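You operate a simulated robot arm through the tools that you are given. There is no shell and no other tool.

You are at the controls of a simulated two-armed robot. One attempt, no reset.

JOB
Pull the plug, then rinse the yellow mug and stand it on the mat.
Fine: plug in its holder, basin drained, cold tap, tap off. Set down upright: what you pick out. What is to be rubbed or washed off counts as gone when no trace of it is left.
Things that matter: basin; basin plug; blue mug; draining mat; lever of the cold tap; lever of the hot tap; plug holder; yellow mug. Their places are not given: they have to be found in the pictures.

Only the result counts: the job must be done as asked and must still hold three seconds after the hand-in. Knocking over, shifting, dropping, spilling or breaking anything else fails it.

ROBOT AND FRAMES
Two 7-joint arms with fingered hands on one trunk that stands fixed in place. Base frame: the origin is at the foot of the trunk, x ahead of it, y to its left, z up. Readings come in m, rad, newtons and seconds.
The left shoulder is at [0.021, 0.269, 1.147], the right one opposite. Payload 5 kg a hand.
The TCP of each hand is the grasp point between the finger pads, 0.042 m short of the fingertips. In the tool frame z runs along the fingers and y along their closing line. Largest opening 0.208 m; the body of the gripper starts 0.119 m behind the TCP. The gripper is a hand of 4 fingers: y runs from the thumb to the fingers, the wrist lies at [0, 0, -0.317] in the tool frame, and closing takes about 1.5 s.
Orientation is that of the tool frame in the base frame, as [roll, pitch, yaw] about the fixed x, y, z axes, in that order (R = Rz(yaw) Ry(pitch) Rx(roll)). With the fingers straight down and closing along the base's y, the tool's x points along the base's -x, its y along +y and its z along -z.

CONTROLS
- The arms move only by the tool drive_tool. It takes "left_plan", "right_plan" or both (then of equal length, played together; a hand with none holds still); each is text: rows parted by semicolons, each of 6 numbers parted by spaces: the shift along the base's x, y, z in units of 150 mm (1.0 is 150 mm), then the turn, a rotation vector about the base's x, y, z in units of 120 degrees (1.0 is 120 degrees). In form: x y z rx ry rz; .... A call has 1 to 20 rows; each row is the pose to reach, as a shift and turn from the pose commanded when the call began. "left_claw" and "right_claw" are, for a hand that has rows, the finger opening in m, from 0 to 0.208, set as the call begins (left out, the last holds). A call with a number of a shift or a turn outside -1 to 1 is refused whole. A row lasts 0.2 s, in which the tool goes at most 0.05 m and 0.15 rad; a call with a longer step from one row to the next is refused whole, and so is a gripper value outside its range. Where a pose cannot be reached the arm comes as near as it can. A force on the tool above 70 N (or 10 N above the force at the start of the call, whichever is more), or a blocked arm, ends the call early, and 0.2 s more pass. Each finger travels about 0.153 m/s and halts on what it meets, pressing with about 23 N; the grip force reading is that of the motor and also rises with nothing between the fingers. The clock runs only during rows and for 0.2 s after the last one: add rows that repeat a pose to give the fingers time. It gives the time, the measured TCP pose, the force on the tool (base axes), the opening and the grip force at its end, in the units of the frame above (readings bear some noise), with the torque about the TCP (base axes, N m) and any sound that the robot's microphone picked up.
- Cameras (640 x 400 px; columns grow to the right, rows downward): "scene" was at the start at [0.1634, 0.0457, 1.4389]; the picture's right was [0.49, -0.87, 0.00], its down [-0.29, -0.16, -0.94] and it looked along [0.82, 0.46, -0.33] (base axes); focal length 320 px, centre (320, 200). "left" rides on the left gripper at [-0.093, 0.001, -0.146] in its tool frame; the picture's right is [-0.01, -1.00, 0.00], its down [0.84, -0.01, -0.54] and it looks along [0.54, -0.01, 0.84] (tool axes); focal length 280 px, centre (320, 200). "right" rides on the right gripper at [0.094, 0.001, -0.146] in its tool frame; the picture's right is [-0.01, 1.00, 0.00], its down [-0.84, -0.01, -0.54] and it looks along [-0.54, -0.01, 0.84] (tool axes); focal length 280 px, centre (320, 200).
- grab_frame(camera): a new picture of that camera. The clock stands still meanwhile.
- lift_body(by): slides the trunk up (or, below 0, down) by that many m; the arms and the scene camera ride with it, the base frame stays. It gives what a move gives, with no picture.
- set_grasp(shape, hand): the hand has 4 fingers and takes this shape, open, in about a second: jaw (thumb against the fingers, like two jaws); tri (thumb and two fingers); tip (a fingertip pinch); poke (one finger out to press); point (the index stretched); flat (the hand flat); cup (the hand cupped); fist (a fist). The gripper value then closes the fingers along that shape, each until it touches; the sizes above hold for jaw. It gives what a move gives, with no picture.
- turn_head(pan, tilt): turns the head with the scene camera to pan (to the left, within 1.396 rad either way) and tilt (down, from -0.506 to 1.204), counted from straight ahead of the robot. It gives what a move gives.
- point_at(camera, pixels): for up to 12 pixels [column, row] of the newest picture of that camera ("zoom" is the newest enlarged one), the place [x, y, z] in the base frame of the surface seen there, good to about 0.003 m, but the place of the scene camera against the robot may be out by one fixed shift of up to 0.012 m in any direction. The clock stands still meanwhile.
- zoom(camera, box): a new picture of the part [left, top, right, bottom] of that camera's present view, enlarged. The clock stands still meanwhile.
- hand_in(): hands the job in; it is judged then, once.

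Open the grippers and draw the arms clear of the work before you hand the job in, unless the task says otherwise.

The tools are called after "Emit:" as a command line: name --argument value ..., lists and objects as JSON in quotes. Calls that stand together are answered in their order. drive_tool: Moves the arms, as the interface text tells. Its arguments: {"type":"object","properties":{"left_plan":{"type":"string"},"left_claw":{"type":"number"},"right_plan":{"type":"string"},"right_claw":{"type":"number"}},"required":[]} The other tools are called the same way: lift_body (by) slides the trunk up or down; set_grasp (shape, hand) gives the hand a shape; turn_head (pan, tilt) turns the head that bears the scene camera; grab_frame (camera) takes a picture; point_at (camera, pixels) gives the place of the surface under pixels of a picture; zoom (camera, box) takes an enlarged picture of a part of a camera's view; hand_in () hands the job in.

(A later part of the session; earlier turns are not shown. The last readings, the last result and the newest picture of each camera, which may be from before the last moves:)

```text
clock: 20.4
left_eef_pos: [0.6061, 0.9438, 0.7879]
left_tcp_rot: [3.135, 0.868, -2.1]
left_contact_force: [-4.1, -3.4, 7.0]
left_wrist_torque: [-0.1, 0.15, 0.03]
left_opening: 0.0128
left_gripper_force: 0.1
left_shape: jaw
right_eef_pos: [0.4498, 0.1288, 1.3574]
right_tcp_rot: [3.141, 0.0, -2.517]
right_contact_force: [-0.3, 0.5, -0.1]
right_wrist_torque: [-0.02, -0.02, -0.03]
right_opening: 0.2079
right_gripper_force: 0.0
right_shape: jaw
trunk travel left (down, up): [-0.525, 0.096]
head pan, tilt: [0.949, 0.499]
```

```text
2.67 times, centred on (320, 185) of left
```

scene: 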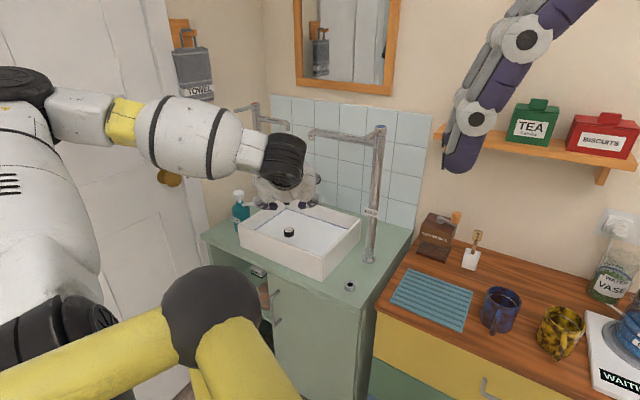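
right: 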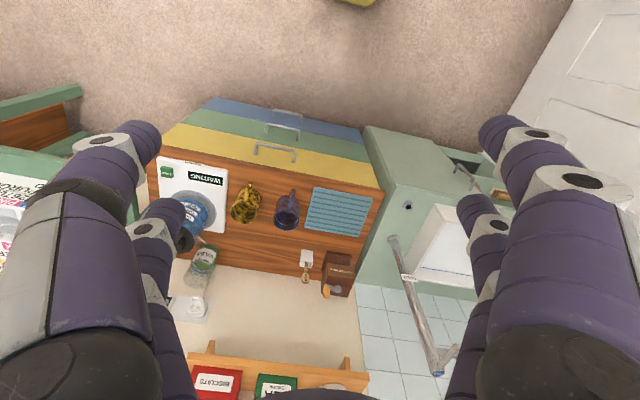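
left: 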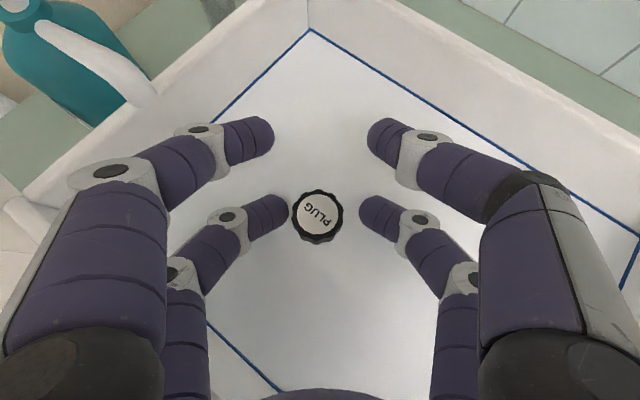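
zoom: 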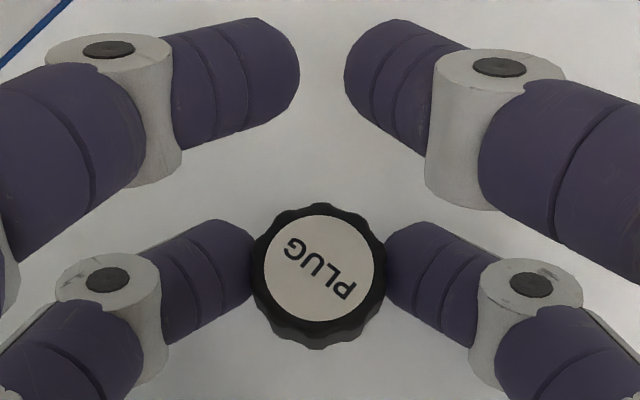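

The rear pair now touches the knob on both sides. I command full closure for grip force, then lift straight up slowly.

Emit:
drive_tool --left_plan "0 0 0 0 0 0;0 0 0 0 0 0;0 0 0 0 0 0;0 0 0.03 0 0 0;0 0 0.06 0 0 0;0 0 0.1 0 0 0;0 0 0.15 0 0 0;0 0 0.2 0 0 0" --left_claw 0.0

Emit:
zoom --camera "left" --box '[220, 110, 420, 260]'

```text
clock: 22.2
left_eef_pos: [0.6069, 0.9443, 0.8174]
left_tcp_rot: [3.135, 0.867, -2.101]
left_contact_force: [-0.5, 0.8, -1.2]
left_wrist_torque: [0.01, 0.01, 0.01]
left_opening: 0.0019
left_gripper_force: 23.4
left_shape: jaw
right_eef_pos: [0.4494, 0.129, 1.3565]
right_tcp_rot: [-3.14, 0.0, -2.516]
right_contact_force: [0.1, 0.2, 0.1]
right_wrist_torque: [0.02, -0.01, 0.0]
right_opening: 0.2079
right_gripper_force: 0.0
right_shape: jaw
trunk travel left (down, up): [-0.525, 0.096]
head pan, tilt: [0.949, 0.499]
```

```text
2.67 times, centred on (320, 185) of left
```

zoom: 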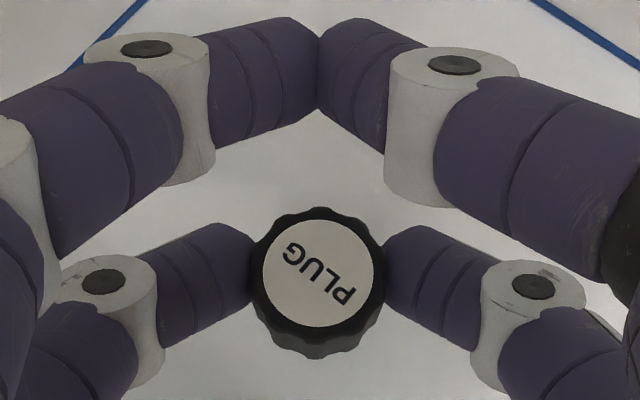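

The knob keeps its size and place in the view after lifting 3 cm, so it seems held. I verify its height and look at the scene.

Emit:
grab_frame --camera "left"

Emit:
point_at --camera "left" --pixels '[[319, 211], [301, 212], [338, 212], [319, 238], [300, 290]]'

Emit:
zoom --camera "scene" --box '[220, 165, 380, 285]'

```text
taken
```

left: 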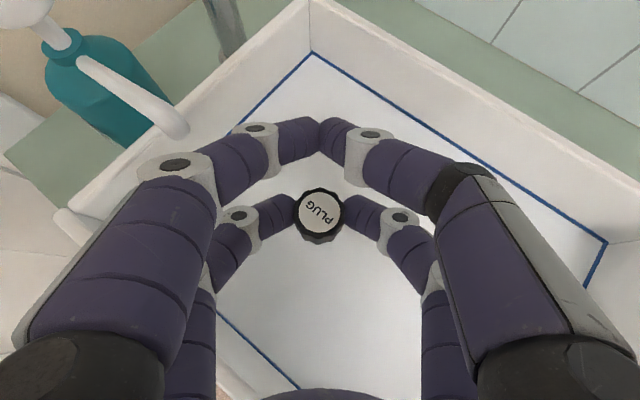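

```text
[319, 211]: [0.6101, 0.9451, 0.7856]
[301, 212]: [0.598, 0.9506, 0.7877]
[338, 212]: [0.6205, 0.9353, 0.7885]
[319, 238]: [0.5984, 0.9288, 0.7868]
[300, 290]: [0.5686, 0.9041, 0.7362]
```

```text
3.33 times, centred on (300, 225) of scene
```

zoom: 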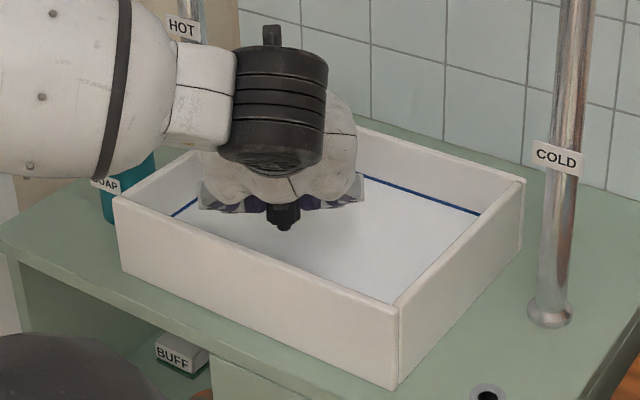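

Knob top is at z 0.787, so the plug is out and held. I move right (away from the soap nozzle) and up.

Emit:
drive_tool --left_plan "0.04 -0.1 0.16 0 0 0;0.08 -0.2 0.32 0 0 0;0.12 -0.3 0.48 0 0 0;0.16 -0.4 0.64 0 0 0;0.2 -0.49 0.75 0 0 0"

Emit:
grab_frame --camera "left"

Emit:
zoom --camera "scene" --box '[220, 140, 400, 300]'

```text
clock: 23.4
left_eef_pos: [0.6363, 0.8696, 0.9311]
left_tcp_rot: [3.135, 0.868, -2.099]
left_contact_force: [0.1, -0.1, -0.1]
left_wrist_torque: [0.01, -0.01, 0.01]
left_opening: 0.0019
left_gripper_force: 22.8
left_shape: jaw
right_eef_pos: [0.4497, 0.1285, 1.3565]
right_tcp_rot: [3.141, -0.001, -2.516]
right_contact_force: [-1.0, 0.1, -0.9]
right_wrist_torque: [0.03, -0.03, 0.02]
right_opening: 0.208
right_gripper_force: 0.1
right_shape: jaw
trunk travel left (down, up): [-0.525, 0.096]
head pan, tilt: [0.949, 0.499]
```

```text
taken
```

left: 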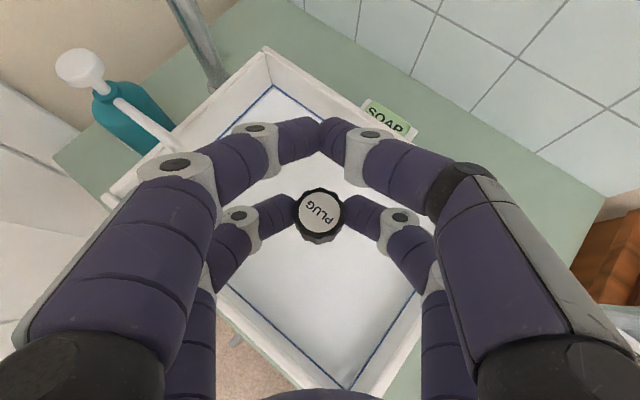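

```text
2.50 times, centred on (310, 220) of scene
```

zoom: 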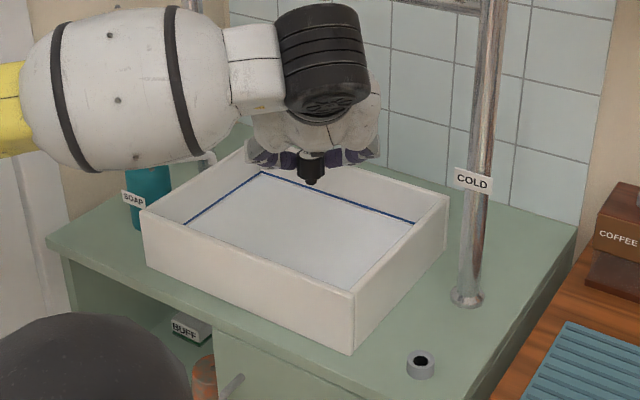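

The plug hangs from the fingers with a narrower stem, visible at zoom (313,175). I zoom in to measure the stem, and measure the holder with the scene camera too.

Emit:
zoom --camera "scene" --box '[280, 190, 340, 228]'

Emit:
point_at --camera "zoom" --pixels '[[300, 200], [300, 170], [320, 220], [300, 120]]'

```text
10.53 times, centred on (310, 209) of scene
```

zoom: 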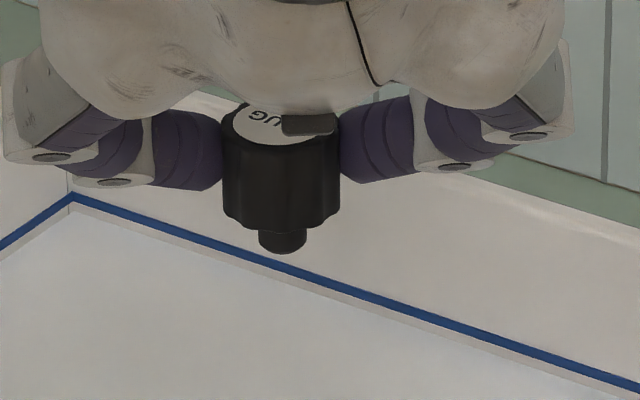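

```text
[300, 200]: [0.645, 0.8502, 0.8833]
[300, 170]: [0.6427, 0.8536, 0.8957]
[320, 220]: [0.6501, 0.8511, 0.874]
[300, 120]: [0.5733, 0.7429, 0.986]
```

The basin is draining (water edge is now below the blue line) and the plug has a ~0.03 m knob with a short narrow stem. I carry it over the right wall toward the holder, staying at z≈0.93.

Emit:
drive_tool --left_plan "0.02 -0.23 0 0 0 0;0.04 -0.46 0 0 0 0;0.06 -0.69 0 0 0 0"

Emit:
drive_tool --left_plan "0.03 -0.23 -0.05 0 0 0;0.06 -0.46 -0.1 0 0 0;0.08 -0.69 -0.2 0 0 0;0.08 -0.69 -0.2 0 0 0"

Emit:
grab_frame --camera "left"

Emit:
grab_frame --camera "scene"

```text
clock: 24.2
left_eef_pos: [0.6461, 0.765, 0.9314]
left_tcp_rot: [3.135, 0.869, -2.099]
left_contact_force: [0.8, -0.8, -0.4]
left_wrist_torque: [-0.02, 0.02, 0.0]
left_opening: 0.0016
left_gripper_force: 22.8
left_shape: jaw
right_eef_pos: [0.4514, 0.1271, 1.3562]
right_tcp_rot: [3.14, -0.002, -2.518]
right_contact_force: [0.3, -0.6, -0.6]
right_wrist_torque: [0.06, 0.13, 0.0]
right_opening: 0.208
right_gripper_force: 0.1
right_shape: jaw
trunk travel left (down, up): [-0.525, 0.096]
head pan, tilt: [0.949, 0.499]
```

```text
clock: 25.2
left_eef_pos: [0.6589, 0.6638, 0.8993]
left_tcp_rot: [3.137, 0.867, -2.099]
left_contact_force: [0.3, 0.9, -1.3]
left_wrist_torque: [-0.04, 0.0, 0.0]
left_opening: 0.0019
left_gripper_force: 23.4
left_shape: jaw
right_eef_pos: [0.4487, 0.1309, 1.3553]
right_tcp_rot: [-3.14, -0.001, -2.517]
right_contact_force: [0.2, 0.5, -0.1]
right_wrist_torque: [-0.11, -0.06, 0.0]
right_opening: 0.208
right_gripper_force: 0.1
right_shape: jaw
trunk travel left (down, up): [-0.525, 0.096]
head pan, tilt: [0.949, 0.499]
```

```text
taken
```

left: 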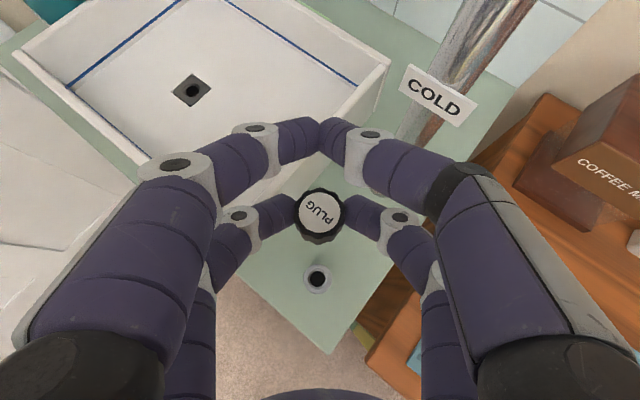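

```text
taken
```

scene: 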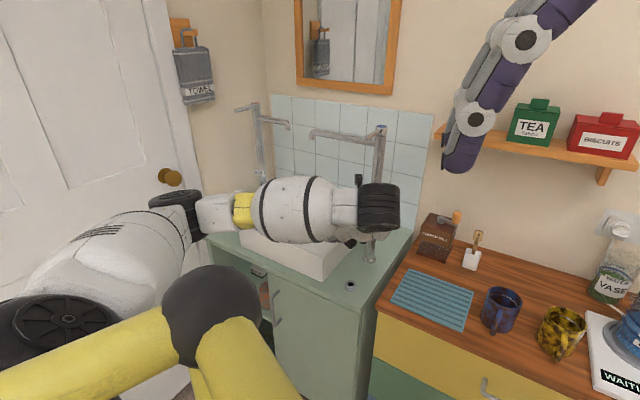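

The basin is empty already (drain hole visible at (192,90)), and the holder is at (319,278) in the left view. I measure the holder ring, and check the forearm's height above the basin.

Emit:
zoom --camera "left" --box '[270, 240, 370, 310]'

Emit:
point_at --camera "zoom" --pixels '[[310, 185], [310, 290], [235, 240], [395, 240], [310, 240], [300, 330], [262, 232], [362, 232], [310, 205], [310, 275]]'

Emit:
point_at --camera "scene" --pixels '[[300, 238], [270, 235], [240, 220], [215, 225], [175, 205], [330, 240], [375, 225], [195, 235]]'

```text
5.71 times, centred on (320, 275) of left
```

zoom: 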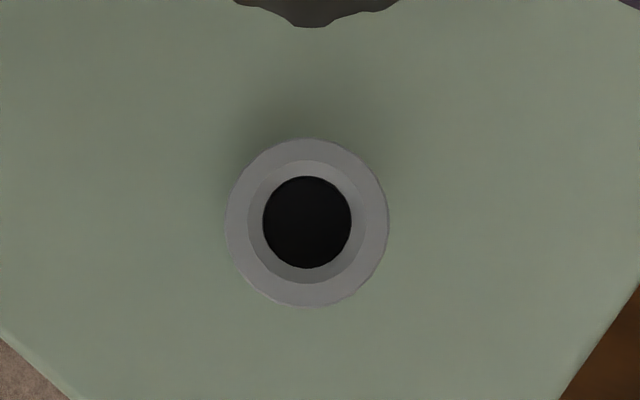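

```text
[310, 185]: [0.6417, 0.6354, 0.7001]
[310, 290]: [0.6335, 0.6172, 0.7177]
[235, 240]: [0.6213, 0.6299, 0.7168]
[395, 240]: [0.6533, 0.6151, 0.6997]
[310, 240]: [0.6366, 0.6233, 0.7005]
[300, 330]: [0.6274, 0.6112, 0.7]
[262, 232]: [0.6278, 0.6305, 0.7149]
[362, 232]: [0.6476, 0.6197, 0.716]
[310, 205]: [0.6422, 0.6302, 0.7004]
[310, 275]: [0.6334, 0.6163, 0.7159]
```

```text
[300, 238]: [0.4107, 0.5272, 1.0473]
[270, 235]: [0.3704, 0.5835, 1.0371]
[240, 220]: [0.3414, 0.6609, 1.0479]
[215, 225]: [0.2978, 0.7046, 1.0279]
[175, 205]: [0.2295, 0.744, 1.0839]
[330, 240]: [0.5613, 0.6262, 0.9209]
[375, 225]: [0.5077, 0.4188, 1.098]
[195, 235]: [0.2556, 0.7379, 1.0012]
```

Holder centre is about (0.638,0.6285) with ring top z≈0.717, and the hole is ~0.02 m wide with a chamfer. I measure the held knob precisely now.

Emit:
zoom --camera "left" --box '[280, 180, 360, 250]'

Emit:
point_at --camera "zoom" --pixels '[[310, 80], [310, 400], [150, 230], [480, 230], [315, 240], [200, 330], [430, 330], [200, 130], [430, 130]]'

```text
5.71 times, centred on (320, 215) of left
```

zoom: 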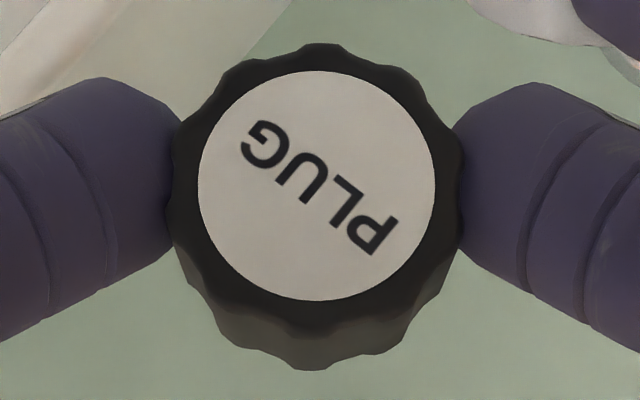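

```text
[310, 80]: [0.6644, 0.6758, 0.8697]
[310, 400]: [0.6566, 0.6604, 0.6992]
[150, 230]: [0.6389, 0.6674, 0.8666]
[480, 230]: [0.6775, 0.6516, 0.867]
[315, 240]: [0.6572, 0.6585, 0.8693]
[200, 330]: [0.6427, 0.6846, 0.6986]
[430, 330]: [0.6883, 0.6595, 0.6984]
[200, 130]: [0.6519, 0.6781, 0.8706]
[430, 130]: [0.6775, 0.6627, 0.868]
```

Relative shift from knob to holder by both estimates is about (−0.022,−0.037). I shift by that and descend 0.085 m, leaving the stem just above the ring, then check from the side.

Emit:
drive_tool --left_plan "-0.0727 -0.122 0 0 0 0;-0.1453 -0.244 0 0 0 0;-0.1453 -0.244 -0.14 0 0 0;-0.1453 -0.244 -0.28 0 0 0;-0.1453 -0.244 -0.42 0 0 0;-0.1453 -0.244 -0.56 0 0 0;-0.1453 -0.244 -0.56 0 0 0"

Emit:
zoom --camera "scene" --box '[310, 240, 400, 300]'

Emit:
grab_frame --camera "left"

```text
clock: 26.8
left_eef_pos: [0.635, 0.6272, 0.815]
left_tcp_rot: [3.138, 0.868, -2.099]
left_contact_force: [0.2, -1.0, -0.3]
left_wrist_torque: [-0.02, 0.0, -0.01]
left_opening: 0.002
left_gripper_force: 23.0
left_shape: jaw
right_eef_pos: [0.4503, 0.1297, 1.3577]
right_tcp_rot: [-3.141, 0.002, -2.516]
right_contact_force: [-0.7, 0.0, -0.3]
right_wrist_torque: [0.01, 0.01, 0.01]
right_opening: 0.2077
right_gripper_force: 0.0
right_shape: jaw
trunk travel left (down, up): [-0.525, 0.096]
head pan, tilt: [0.949, 0.499]
```

```text
6.67 times, centred on (355, 270) of scene
```

zoom: 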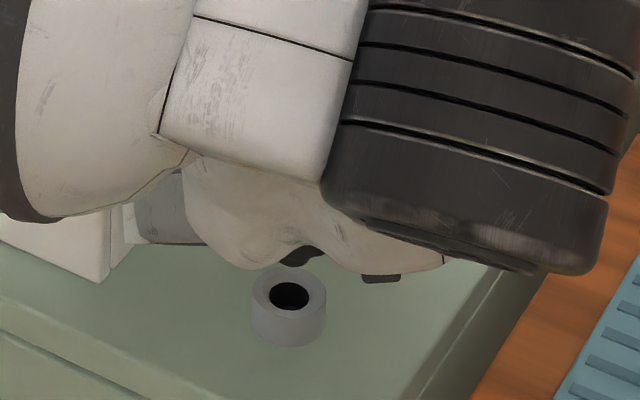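

```text
taken
```

left: 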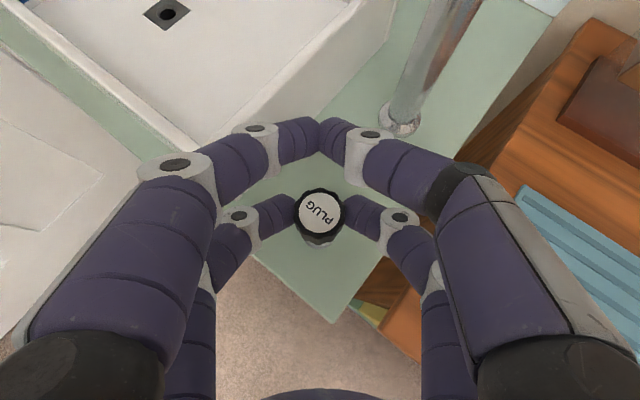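

The left view shows the ring's edge just under the knob at (319,243). I zoom in to check the alignment.

Emit:
zoom --camera "left" --box '[280, 180, 360, 255]'

Emit:
point_at --camera "zoom" --pixels '[[320, 340], [320, 370], [250, 350], [390, 350], [316, 240], [310, 100]]'

```text
5.33 times, centred on (320, 218) of left
```

zoom: 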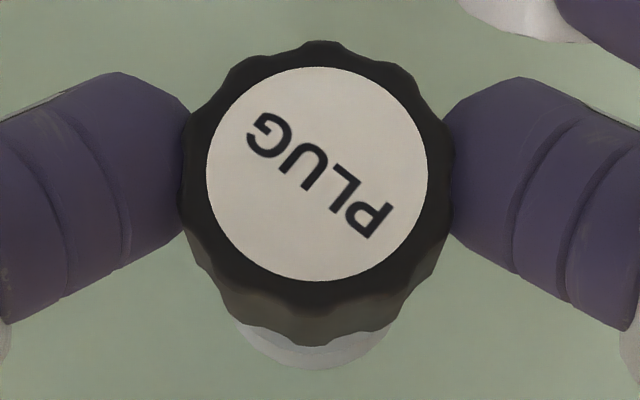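

```text
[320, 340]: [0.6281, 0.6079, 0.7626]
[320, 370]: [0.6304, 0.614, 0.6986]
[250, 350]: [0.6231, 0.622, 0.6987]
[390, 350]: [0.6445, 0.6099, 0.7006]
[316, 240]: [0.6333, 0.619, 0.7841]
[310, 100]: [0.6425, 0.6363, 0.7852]
```

Sideways alignment is good, and along the approach direction the knob needs about +2 mm. I apply that and descend 0.028 m gently.

Emit:
drive_tool --left_plan "0.009 0.011 0 0 0 0;0.009 0.011 -0.05 0 0 0;0.009 0.011 -0.1 0 0 0;0.009 0.011 -0.14 0 0 0;0.009 0.011 -0.187 0 0 0"

Emit:
zoom --camera "left" --box '[280, 180, 360, 255]'

Emit:
zoom --camera "scene" --box '[310, 240, 400, 300]'

```text
clock: 28.0
left_eef_pos: [0.6369, 0.6298, 0.7877]
left_tcp_rot: [3.137, 0.868, -2.101]
left_contact_force: [-0.3, -0.6, -0.6]
left_wrist_torque: [-0.01, 0.0, 0.01]
left_opening: 0.0018
left_gripper_force: 22.5
left_shape: jaw
right_eef_pos: [0.4497, 0.1295, 1.3567]
right_tcp_rot: [-3.141, -0.002, -2.515]
right_contact_force: [-0.4, 0.0, -0.4]
right_wrist_torque: [0.01, 0.03, 0.03]
right_opening: 0.208
right_gripper_force: 0.1
right_shape: jaw
trunk travel left (down, up): [-0.525, 0.096]
head pan, tilt: [0.949, 0.499]
```

```text
5.33 times, centred on (320, 218) of left
```

zoom: 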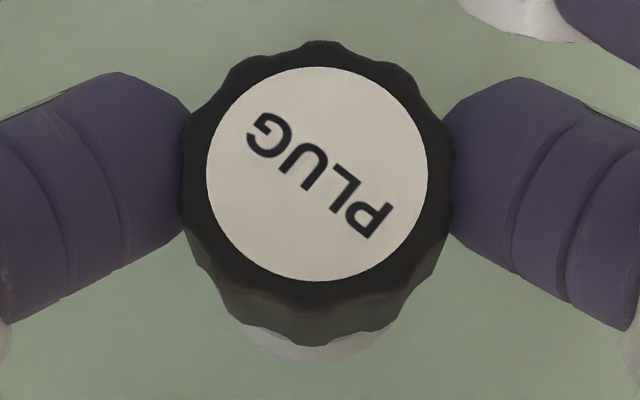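

```text
6.67 times, centred on (355, 270) of scene
```

zoom: 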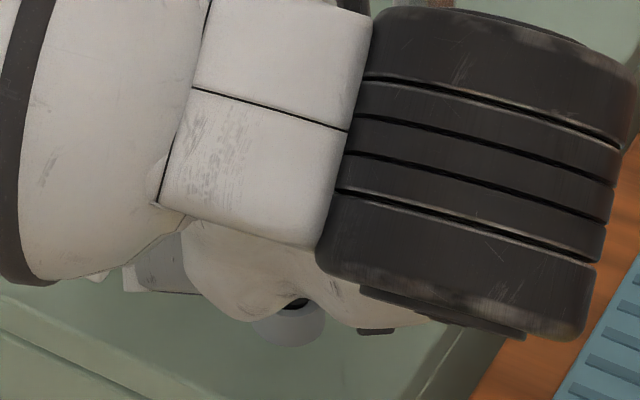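

No contact yet at TCP z 0.788 (stem about level with the ring), and alignment is within ~1 mm. I descend slowly further.

Emit:
drive_tool --left_plan "-0.005 0.003 -0.02 0 0 0;-0.005 0.003 -0.04 0 0 0;-0.005 0.003 -0.06 0 0 0;-0.005 0.003 -0.08 0 0 0"

Emit:
zoom --camera "left" --box '[280, 180, 360, 255]'

```text
clock: 29.0
left_eef_pos: [0.6377, 0.6294, 0.7776]
left_tcp_rot: [3.139, 0.871, -2.096]
left_contact_force: [-3.3, -0.4, 15.0]
left_wrist_torque: [0.04, 0.15, 0.01]
left_opening: 0.0022
left_gripper_force: 23.1
left_shape: jaw
right_eef_pos: [0.4492, 0.1296, 1.3573]
right_tcp_rot: [-3.142, -0.001, -2.517]
right_contact_force: [0.0, -0.4, -0.2]
right_wrist_torque: [-0.04, 0.0, 0.02]
right_opening: 0.2079
right_gripper_force: 0.0
right_shape: jaw
trunk travel left (down, up): [-0.525, 0.096]
head pan, tilt: [0.949, 0.499]
```

```text
5.33 times, centred on (320, 218) of left
```

zoom: 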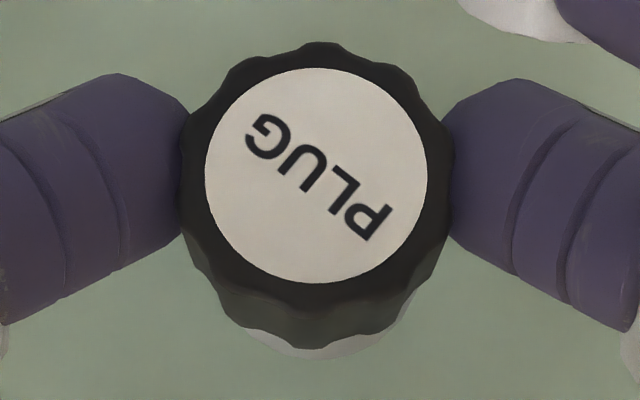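

Contact of 15 N came exactly where the knob's underside meets the ring top (knob top now ≈0.748), so the plug looks seated. I open the fingers in place and look.

Emit:
drive_tool --left_plan "0 0 0.01 0 0 0;0 0 0.01 0 0 0;0 0 0.01 0 0 0;0 0 0.01 0 0 0" --left_claw 0.065

Emit:
zoom --camera "left" --box '[240, 150, 400, 280]'

Emit:
point_at --camera "zoom" --pixels '[[320, 230], [320, 190], [320, 260]]'

```text
clock: 30.0
left_eef_pos: [0.6362, 0.6297, 0.7762]
left_tcp_rot: [3.136, 0.869, -2.098]
left_contact_force: [0.0, 0.1, 0.0]
left_wrist_torque: [0.0, 0.02, 0.02]
left_opening: 0.0643
left_gripper_force: 0.1
left_shape: jaw
right_eef_pos: [0.4495, 0.1298, 1.3579]
right_tcp_rot: [3.141, 0.0, -2.517]
right_contact_force: [0.1, -0.5, 0.6]
right_wrist_torque: [-0.01, -0.01, 0.01]
right_opening: 0.2079
right_gripper_force: 0.0
right_shape: jaw
trunk travel left (down, up): [-0.525, 0.096]
head pan, tilt: [0.949, 0.499]
```

```text
3.08 times, centred on (320, 215) of left
```

zoom: 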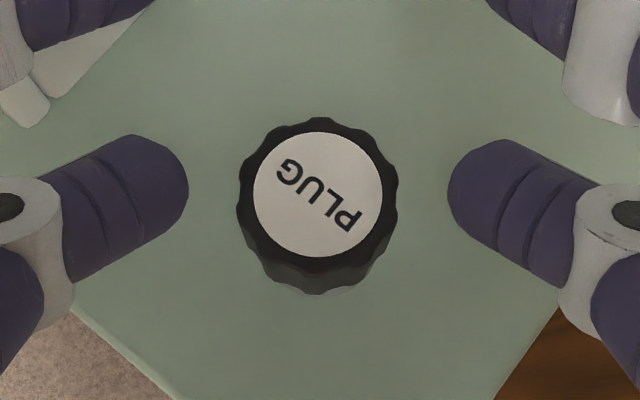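

```text
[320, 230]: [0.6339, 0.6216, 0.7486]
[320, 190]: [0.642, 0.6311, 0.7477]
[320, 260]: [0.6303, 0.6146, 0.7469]
```

The plug stands in its holder (top z 0.748). I lift the left hand straight up, and move the right hand to the right so that it won't be in the way later.

Emit:
drive_tool --left_plan "0 0 0.2 0 0 0;0 0 0.4 0 0 0;0 0 0.6 0 0 0;0 0 0.8 0 0 0;0 0 0.8 0 0 0" --right_plan "0 -0.2 0 0 0 0;0 -0.4 0 0 0 0;0 -0.6 0 0 0 0;0 -0.8 0 0 0 0;0 -1 0 0 0 0"

Emit:
grab_frame --camera "left"

Emit:
grab_frame --camera "scene"

```text
clock: 31.2
left_eef_pos: [0.6358, 0.6267, 0.8981]
left_tcp_rot: [3.136, 0.868, -2.102]
left_contact_force: [0.6, -0.5, -0.1]
left_wrist_torque: [0.02, 0.03, 0.04]
left_opening: 0.0646
left_gripper_force: 0.1
left_shape: jaw
right_eef_pos: [0.4498, -0.0229, 1.3565]
right_tcp_rot: [3.14, -0.001, -2.517]
right_contact_force: [0.8, 0.0, -0.1]
right_wrist_torque: [0.12, 0.04, -0.01]
right_opening: 0.208
right_gripper_force: 0.0
right_shape: jaw
trunk travel left (down, up): [-0.525, 0.096]
head pan, tilt: [0.949, 0.499]
```

```text
taken
```

left: 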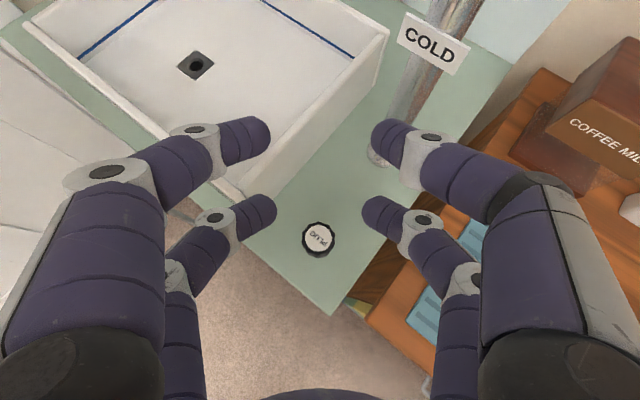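

```text
taken
```

scene: 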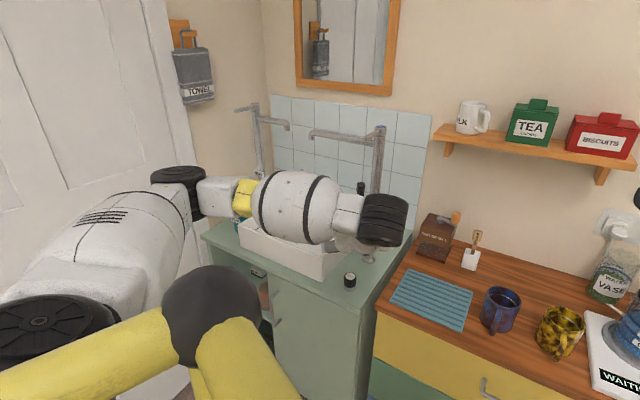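

The plug stands upright in the holder at (319,237). Next is the cold lever: I back the left hand off, raise it, and turn the yaw back so it points along the lever.

Emit:
drive_tool --left_plan "-0.12 -0.04 0.15 0 0 -0.05;-0.24 -0.08 0.35 0 0 -0.1;-0.36 -0.12 0.55 0 0 -0.15;-0.48 -0.16 0.75 0 0 -0.2;-0.6 -0.2 0.93 0 0 -0.25;-0.6 -0.2 1.0 0 0 -0.31" --right_plan "0 -0.15 0 0 0 0;0 -0.3 0 0 0 0;0 -0.45 0 0 0 0;0 -0.6 0 0 0 0;0 -0.8 0 0 0 0;0 -1 0 0 0 0"

Emit:
grab_frame --camera "left"

Emit:
grab_frame --camera "scene"

```text
clock: 32.6
left_eef_pos: [0.5662, 0.6069, 1.0566]
left_tcp_rot: [3.134, 0.865, -2.753]
left_contact_force: [0.6, -0.9, 0.3]
left_wrist_torque: [0.03, -0.01, 0.06]
left_opening: 0.0645
left_gripper_force: 0.1
left_shape: jaw
left hand out of reach, approached as far as the arm can: row 4, 5, 6
right_eef_pos: [0.4497, -0.1715, 1.3557]
right_tcp_rot: [-3.141, 0.001, -2.517]
right_contact_force: [0.0, 0.4, 1.0]
right_wrist_torque: [0.02, -0.09, 0.02]
right_opening: 0.2082
right_gripper_force: 0.1
right_shape: jaw
trunk travel left (down, up): [-0.525, 0.096]
head pan, tilt: [0.949, 0.499]
```

```text
taken
```

left: 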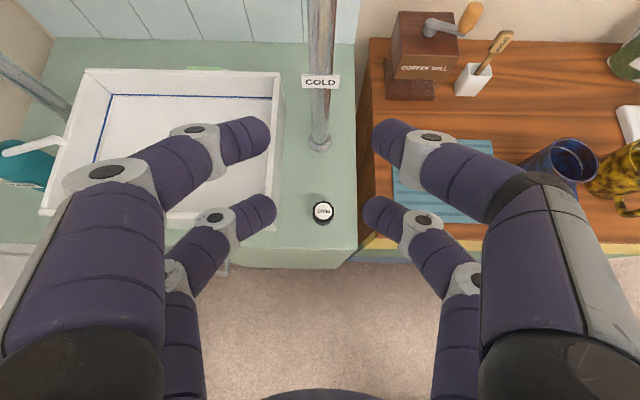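

```text
taken
```

scene: 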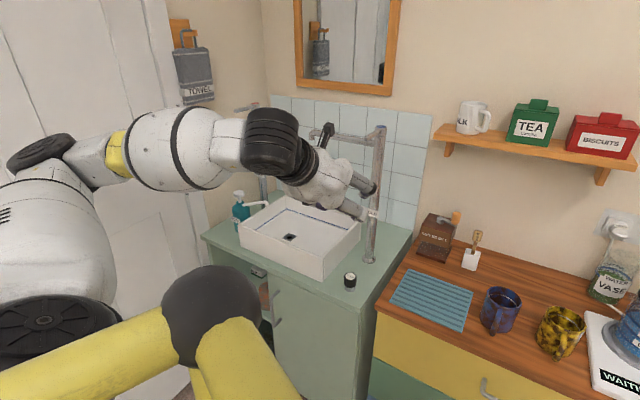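

The arm is near its inner reach limit there. I go up and a bit forward to stage in front of the lever tip (about (0.69,0.656,1.166)).

Emit:
drive_tool --left_plan "0.05 0.02 0.17 0 0 0;0.1 0.04 0.33 0 0 0;0.15 0.05 0.5 0 0 0;0.2 0.07 0.67 0 0 0;0.2 0.07 0.67 0 0 0"

Emit:
grab_frame --camera "left"

Emit:
grab_frame --camera "scene"

```text
clock: 33.8
left_eef_pos: [0.596, 0.6175, 1.155]
left_tcp_rot: [3.138, 0.867, -2.749]
left_contact_force: [-0.3, 0.6, -0.9]
left_wrist_torque: [0.02, 0.0, 0.03]
left_opening: 0.0649
left_gripper_force: 0.0
left_shape: jaw
right_eef_pos: [0.4493, -0.1713, 1.3572]
right_tcp_rot: [3.14, 0.0, -2.517]
right_contact_force: [0.5, 1.4, -0.6]
right_wrist_torque: [-0.02, -0.01, 0.01]
right_opening: 0.2078
right_gripper_force: 0.1
right_shape: jaw
trunk travel left (down, up): [-0.525, 0.096]
head pan, tilt: [0.949, 0.499]
```

```text
taken
```

left: 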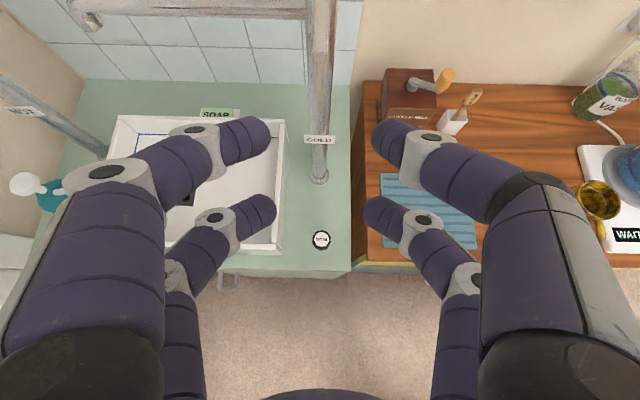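

```text
taken
```

scene: 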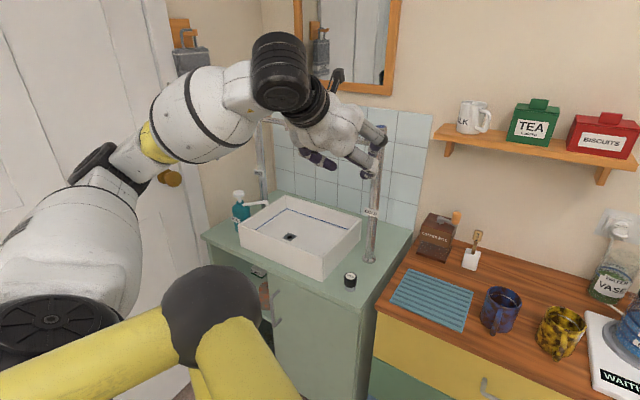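

Now the lever seems to be at the top centre of the left view, around (318,50) over the column. I zoom in there.

Emit:
zoom --camera "left" --box '[240, 0, 400, 110]'

Emit:
point_at --camera "left" --pixels '[[318, 20], [320, 50], [320, 80], [325, 110], [310, 40], [330, 40], [200, 12], [95, 20], [318, 8], [312, 70], [328, 70]]'

```text
3.64 times, centred on (320, 55) of left
```

zoom: 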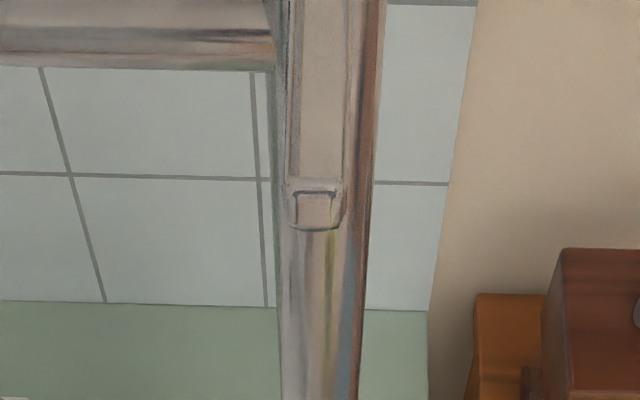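

```text
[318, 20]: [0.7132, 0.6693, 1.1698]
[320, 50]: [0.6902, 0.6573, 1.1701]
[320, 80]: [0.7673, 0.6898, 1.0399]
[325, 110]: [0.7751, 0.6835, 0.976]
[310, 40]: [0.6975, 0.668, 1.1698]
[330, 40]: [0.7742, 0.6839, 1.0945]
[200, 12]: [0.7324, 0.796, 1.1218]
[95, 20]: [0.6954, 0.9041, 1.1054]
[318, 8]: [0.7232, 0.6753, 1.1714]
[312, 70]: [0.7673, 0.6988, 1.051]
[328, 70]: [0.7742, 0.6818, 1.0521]
```

The lever's tip is at about (0.688,0.657), top z 1.17, in line with my hand. I advance 0.085 m along it so the front fingers straddle it.

Emit:
drive_tool --left_plan "0.13 0.053 0 0 0 0;0.26 0.107 0 0 0 0;0.39 0.16 0 0 0 0;0.53 0.217 0 0 0 0;0.53 0.217 0 0 0 0"

Emit:
grab_frame --camera "left"

Emit:
zoom --camera "scene" --box '[280, 90, 440, 210]'

```text
clock: 35.0
left_eef_pos: [0.6749, 0.6515, 1.1543]
left_tcp_rot: [3.135, 0.868, -2.749]
left_contact_force: [-1.0, -0.7, 0.4]
left_wrist_torque: [0.03, 0.01, 0.04]
left_opening: 0.0651
left_gripper_force: 0.1
left_shape: jaw
right_eef_pos: [0.4492, -0.1717, 1.3565]
right_tcp_rot: [-3.14, -0.002, -2.515]
right_contact_force: [0.6, 0.3, 0.4]
right_wrist_torque: [-0.01, -0.05, 0.03]
right_opening: 0.2081
right_gripper_force: 0.0
right_shape: jaw
trunk travel left (down, up): [-0.525, 0.096]
head pan, tilt: [0.949, 0.499]
```

```text
taken
```

left: 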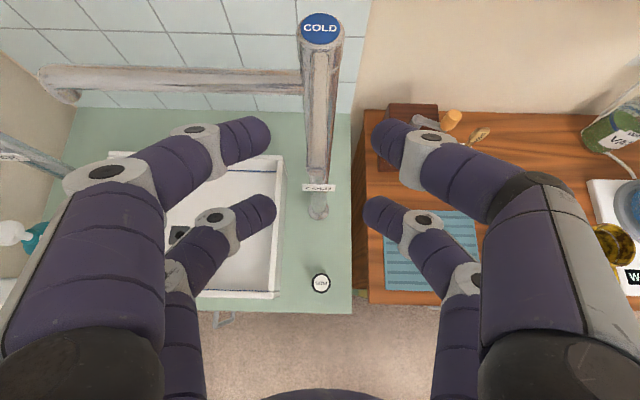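

```text
3.33 times, centred on (360, 150) of scene
```

zoom: 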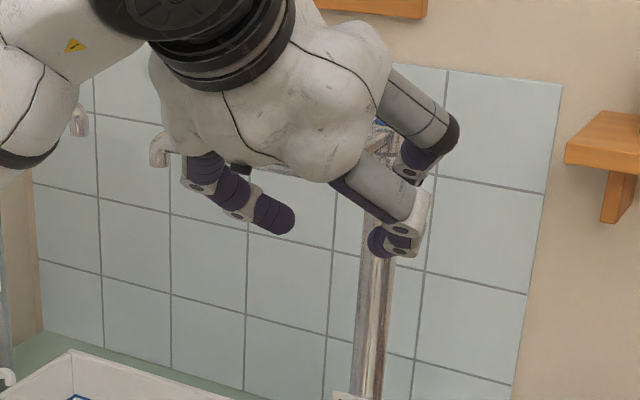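

The hub is at (320,30) in the left view with the lever running down toward me. I zoom to see where its tip lies between the fingers.

Emit:
zoom --camera "left" --box '[240, 60, 400, 220]'

Emit:
point_at --camera "zoom" --pixels '[[320, 100], [320, 200], [320, 250], [315, 290], [300, 150], [345, 150], [315, 270], [130, 200], [500, 200]]'

```text
2.50 times, centred on (320, 140) of left
```

zoom: 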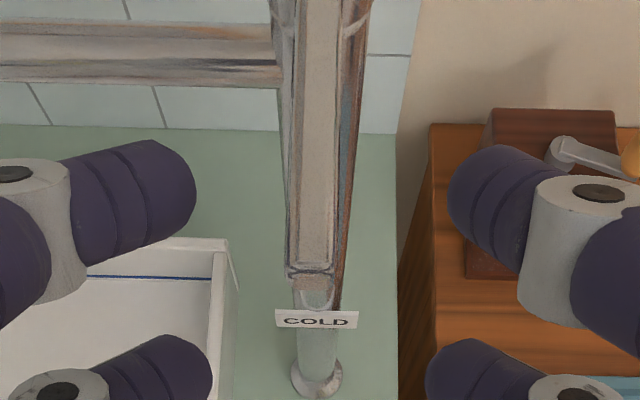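

```text
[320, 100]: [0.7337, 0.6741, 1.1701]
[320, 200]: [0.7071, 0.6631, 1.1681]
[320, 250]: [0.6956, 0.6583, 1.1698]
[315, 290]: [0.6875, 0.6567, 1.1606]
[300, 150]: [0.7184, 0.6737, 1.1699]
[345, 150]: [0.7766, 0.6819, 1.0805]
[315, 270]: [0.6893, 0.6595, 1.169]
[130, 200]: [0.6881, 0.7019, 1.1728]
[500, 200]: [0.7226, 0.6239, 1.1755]
```

The lever lies between the front fingers (at zoom (130,200) and (500,200)), tip at (0.688,0.658). I close to 0.03 and look before pushing.

Emit:
drive_tool --left_plan "0 0 0 0 0 0;0 0 0 0 0 0;0 0 0 0 0 0" --left_claw 0.032

Emit:
zoom --camera "left" --box '[240, 60, 400, 220]'

```text
clock: 35.8
left_eef_pos: [0.6751, 0.6515, 1.154]
left_tcp_rot: [3.137, 0.869, -2.75]
left_contact_force: [0.2, 0.4, 0.9]
left_wrist_torque: [0.0, 0.02, -0.01]
left_opening: 0.0326
left_gripper_force: 0.1
left_shape: jaw
right_eef_pos: [0.4502, -0.1702, 1.3567]
right_tcp_rot: [-3.141, 0.0, -2.516]
right_contact_force: [0.1, 0.2, -0.4]
right_wrist_torque: [-0.03, 0.0, -0.01]
right_opening: 0.2078
right_gripper_force: 0.0
right_shape: jaw
trunk travel left (down, up): [-0.525, 0.096]
head pan, tilt: [0.949, 0.499]
```

```text
2.50 times, centred on (320, 140) of left
```

zoom: 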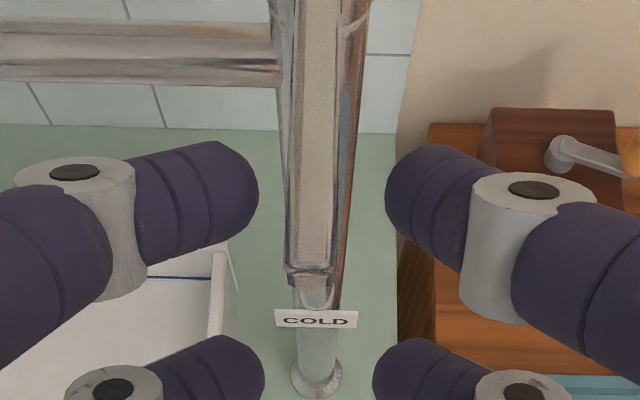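

Gaps to the lever are ~7 mm left and ~11 mm right. I try a gentle push to the right (+u), about 4 mm past contact, and read the force.

Emit:
drive_tool --left_plan "0.01 -0.0246 0 0 0 0;0.02 -0.0493 0 0 0 0;0.029 -0.07 0 0 0 0;0.029 -0.07 0 0 0 0"

Emit:
zoom --camera "left" --box '[240, 60, 400, 220]'

```text
clock: 36.8
left_eef_pos: [0.68, 0.6407, 1.1552]
left_tcp_rot: [3.136, 0.869, -2.748]
left_contact_force: [-1.3, 2.0, -0.1]
left_wrist_torque: [0.02, 0.0, 0.1]
left_opening: 0.0326
left_gripper_force: 0.1
left_shape: jaw
right_eef_pos: [0.4492, -0.1705, 1.3574]
right_tcp_rot: [-3.141, 0.0, -2.517]
right_contact_force: [0.7, 0.1, 0.1]
right_wrist_torque: [0.0, 0.02, 0.03]
right_opening: 0.2077
right_gripper_force: 0.1
right_shape: jaw
trunk travel left (down, up): [-0.525, 0.096]
head pan, tilt: [0.949, 0.499]
```

```text
2.50 times, centred on (320, 140) of left
```

zoom: 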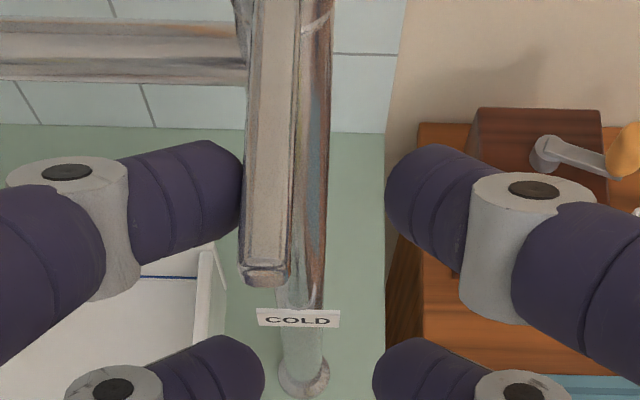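

Light contact (≈2.4 N) with the lever now; I push another 12 mm to the right and watch the force.

Emit:
drive_tool --left_plan "0.01 -0.0246 0 0 0 0;0.02 -0.0493 0 0 0 0;0.031 -0.074 0 0 0 0;0.031 -0.074 0 0 0 0"

Emit:
grab_frame --camera "left"

Emit:
point_at --camera "left" --pixels '[[310, 30], [305, 120], [297, 160]]'

```text
clock: 37.8
left_eef_pos: [0.6827, 0.6309, 1.1539]
left_tcp_rot: [3.135, 0.869, -2.749]
left_contact_force: [-9.5, 7.2, 4.5]
left_wrist_torque: [0.16, -0.17, 0.63]
left_opening: 0.0342
left_gripper_force: 0.1
left_shape: jaw
right_eef_pos: [0.4484, -0.1708, 1.3566]
right_tcp_rot: [3.141, 0.0, -2.518]
right_contact_force: [-0.1, 0.3, -0.2]
right_wrist_torque: [-0.03, 0.03, 0.0]
right_opening: 0.2078
right_gripper_force: 0.1
right_shape: jaw
trunk travel left (down, up): [-0.525, 0.096]
head pan, tilt: [0.949, 0.499]
```

```text
taken
```

left: 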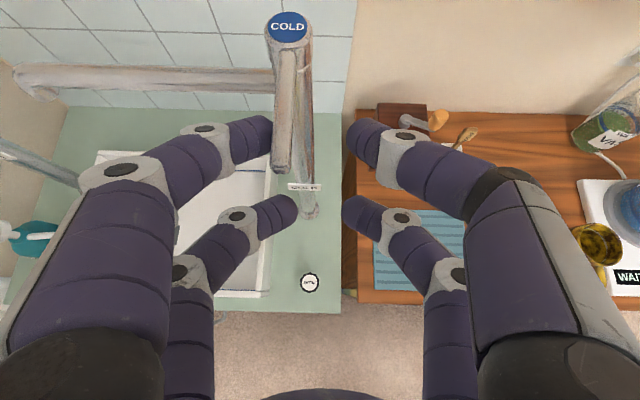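

```text
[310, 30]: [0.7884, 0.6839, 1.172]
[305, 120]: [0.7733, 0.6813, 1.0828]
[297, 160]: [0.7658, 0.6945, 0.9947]
```

The lever did not rotate (hub (288,28), tip (283,172), same slope as before) with ~11 N, so right seems to be the stop. I go back and push it left (−u) with the right finger instead.

Emit:
drive_tool --left_plan "-0.031 0.074 0 0 0 0;-0.06 0.148 0 0 0 0;-0.087 0.21 0 0 0 0;-0.105 0.255 0 0 0 0;-0.105 0.255 0 0 0 0"

Emit:
grab_frame --camera "left"

```text
clock: 39.0
left_eef_pos: [0.6695, 0.6676, 1.1543]
left_tcp_rot: [3.136, 0.866, -2.75]
left_contact_force: [-0.3, -0.7, 0.2]
left_wrist_torque: [0.02, -0.02, -0.03]
left_opening: 0.0325
left_gripper_force: 0.0
left_shape: jaw
right_eef_pos: [0.4486, -0.1694, 1.3569]
right_tcp_rot: [3.141, -0.001, -2.516]
right_contact_force: [0.7, 0.1, 0.0]
right_wrist_torque: [0.0, 0.0, 0.0]
right_opening: 0.2079
right_gripper_force: 0.0
right_shape: jaw
trunk travel left (down, up): [-0.525, 0.096]
head pan, tilt: [0.949, 0.499]
```

```text
taken
```

left: 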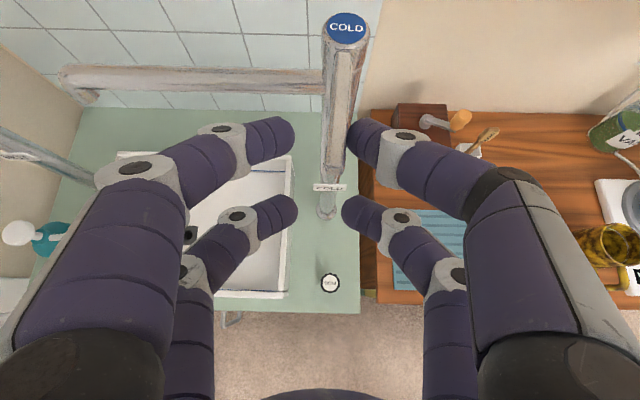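

The right finger is about to touch the lever's right side at col 347. I push left by another 15 mm.

Emit:
drive_tool --left_plan "-0.01 0.0246 0 0 0 0;-0.02 0.0493 0 0 0 0;-0.03 0.074 0 0 0 0;-0.038 0.092 0 0 0 0;-0.038 0.092 0 0 0 0"

Emit:
grab_frame --camera "left"

```text
clock: 40.2
left_eef_pos: [0.6619, 0.6813, 1.1545]
left_tcp_rot: [3.134, 0.868, -2.749]
left_contact_force: [0.4, -0.3, -0.3]
left_wrist_torque: [-0.01, 0.01, 0.03]
left_opening: 0.0323
left_gripper_force: 0.0
left_shape: jaw
right_eef_pos: [0.4493, -0.171, 1.3567]
right_tcp_rot: [3.141, -0.001, -2.517]
right_contact_force: [0.4, 0.2, 0.6]
right_wrist_torque: [0.06, 0.0, 0.02]
right_opening: 0.208
right_gripper_force: 0.1
right_shape: jaw
trunk travel left (down, up): [-0.525, 0.096]
head pan, tilt: [0.949, 0.499]
```

```text
taken
```

left: 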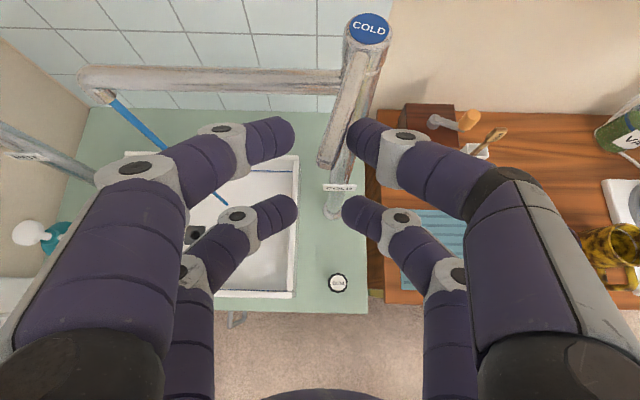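

Water is flowing: a blue stream falls from the cold spout at (105,95), and the lever turned left easily. I open it somewhat more (left and slightly forward along the arc).

Emit:
drive_tool --left_plan "0.001 0.063 0 0 0 0;0.002 0.127 0 0 0 0;0.003 0.19 0 0 0 0;0.003 0.253 0 0 0 0;0.003 0.253 0 0 0 0"

Emit:
grab_frame --camera "left"

Emit:
grab_frame --camera "scene"

```text
clock: 41.4
left_eef_pos: [0.6636, 0.7204, 1.1537]
left_tcp_rot: [3.136, 0.865, -2.75]
left_contact_force: [-0.4, -1.0, -0.1]
left_wrist_torque: [-0.01, 0.02, 0.04]
left_opening: 0.0321
left_gripper_force: 0.0
left_shape: jaw
right_eef_pos: [0.4501, -0.1715, 1.3569]
right_tcp_rot: [-3.14, 0.001, -2.517]
right_contact_force: [0.1, -0.5, -0.4]
right_wrist_torque: [0.0, 0.02, 0.02]
right_opening: 0.2076
right_gripper_force: 0.1
right_shape: jaw
trunk travel left (down, up): [-0.525, 0.096]
head pan, tilt: [0.949, 0.499]
```

```text
taken
```

left: 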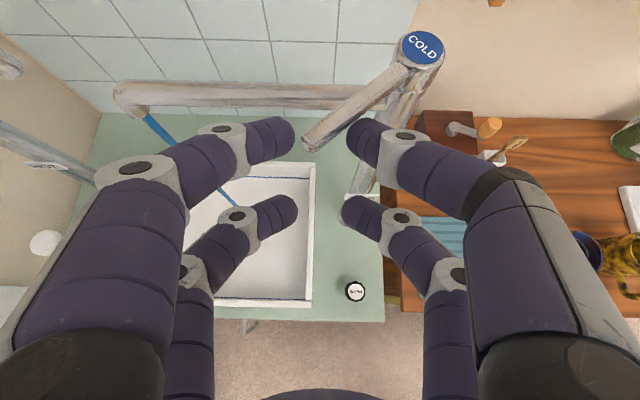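

```text
taken
```

scene: 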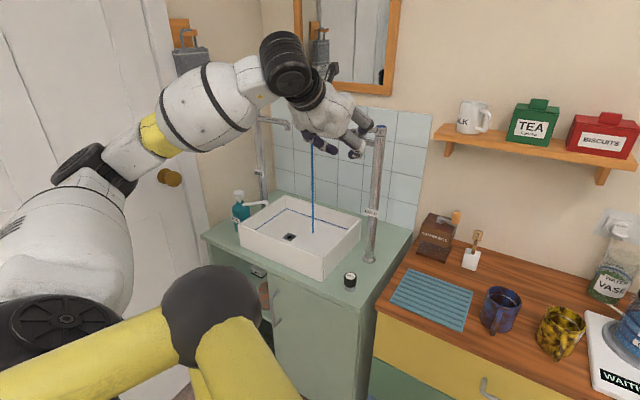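

The tap runs well: stream from (312,147) to (313,232) into the empty basin. I now back the left hand off the lever and start toward the yellow mug; I also check the right camera for free space.

Emit:
drive_tool --left_plan "-0.18 -0.07 0 0 0 0;-0.36 -0.15 0 0 0 0;-0.36 -0.4 0 0 0 0;-0.33 -0.7 0 0 0 0;-0.25 -0.95 0 0 0 0" --left_claw 0.095

Emit:
grab_frame --camera "right"

Emit:
grab_frame --camera "scene"

```text
clock: 42.6
left_eef_pos: [0.627, 0.5743, 1.1561]
left_tcp_rot: [3.135, 0.867, -2.749]
left_contact_force: [0.6, 0.2, -1.0]
left_wrist_torque: [0.01, 0.01, 0.05]
left_opening: 0.095
left_gripper_force: 0.0
left_shape: jaw
right_eef_pos: [0.4521, -0.1718, 1.3545]
right_tcp_rot: [3.14, -0.001, -2.519]
right_contact_force: [0.8, -0.5, -1.0]
right_wrist_torque: [0.09, 0.21, 0.02]
right_opening: 0.208
right_gripper_force: 0.0
right_shape: jaw
trunk travel left (down, up): [-0.525, 0.096]
head pan, tilt: [0.949, 0.499]
```

```text
taken
```

right: 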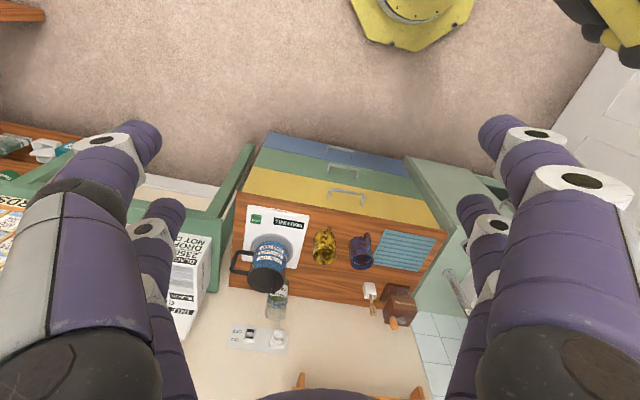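

```text
taken
```

scene: 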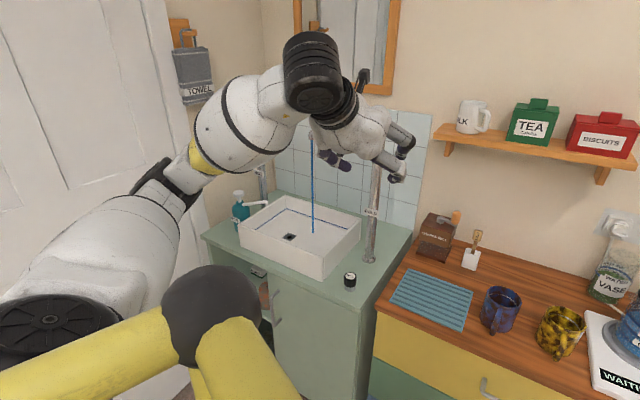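

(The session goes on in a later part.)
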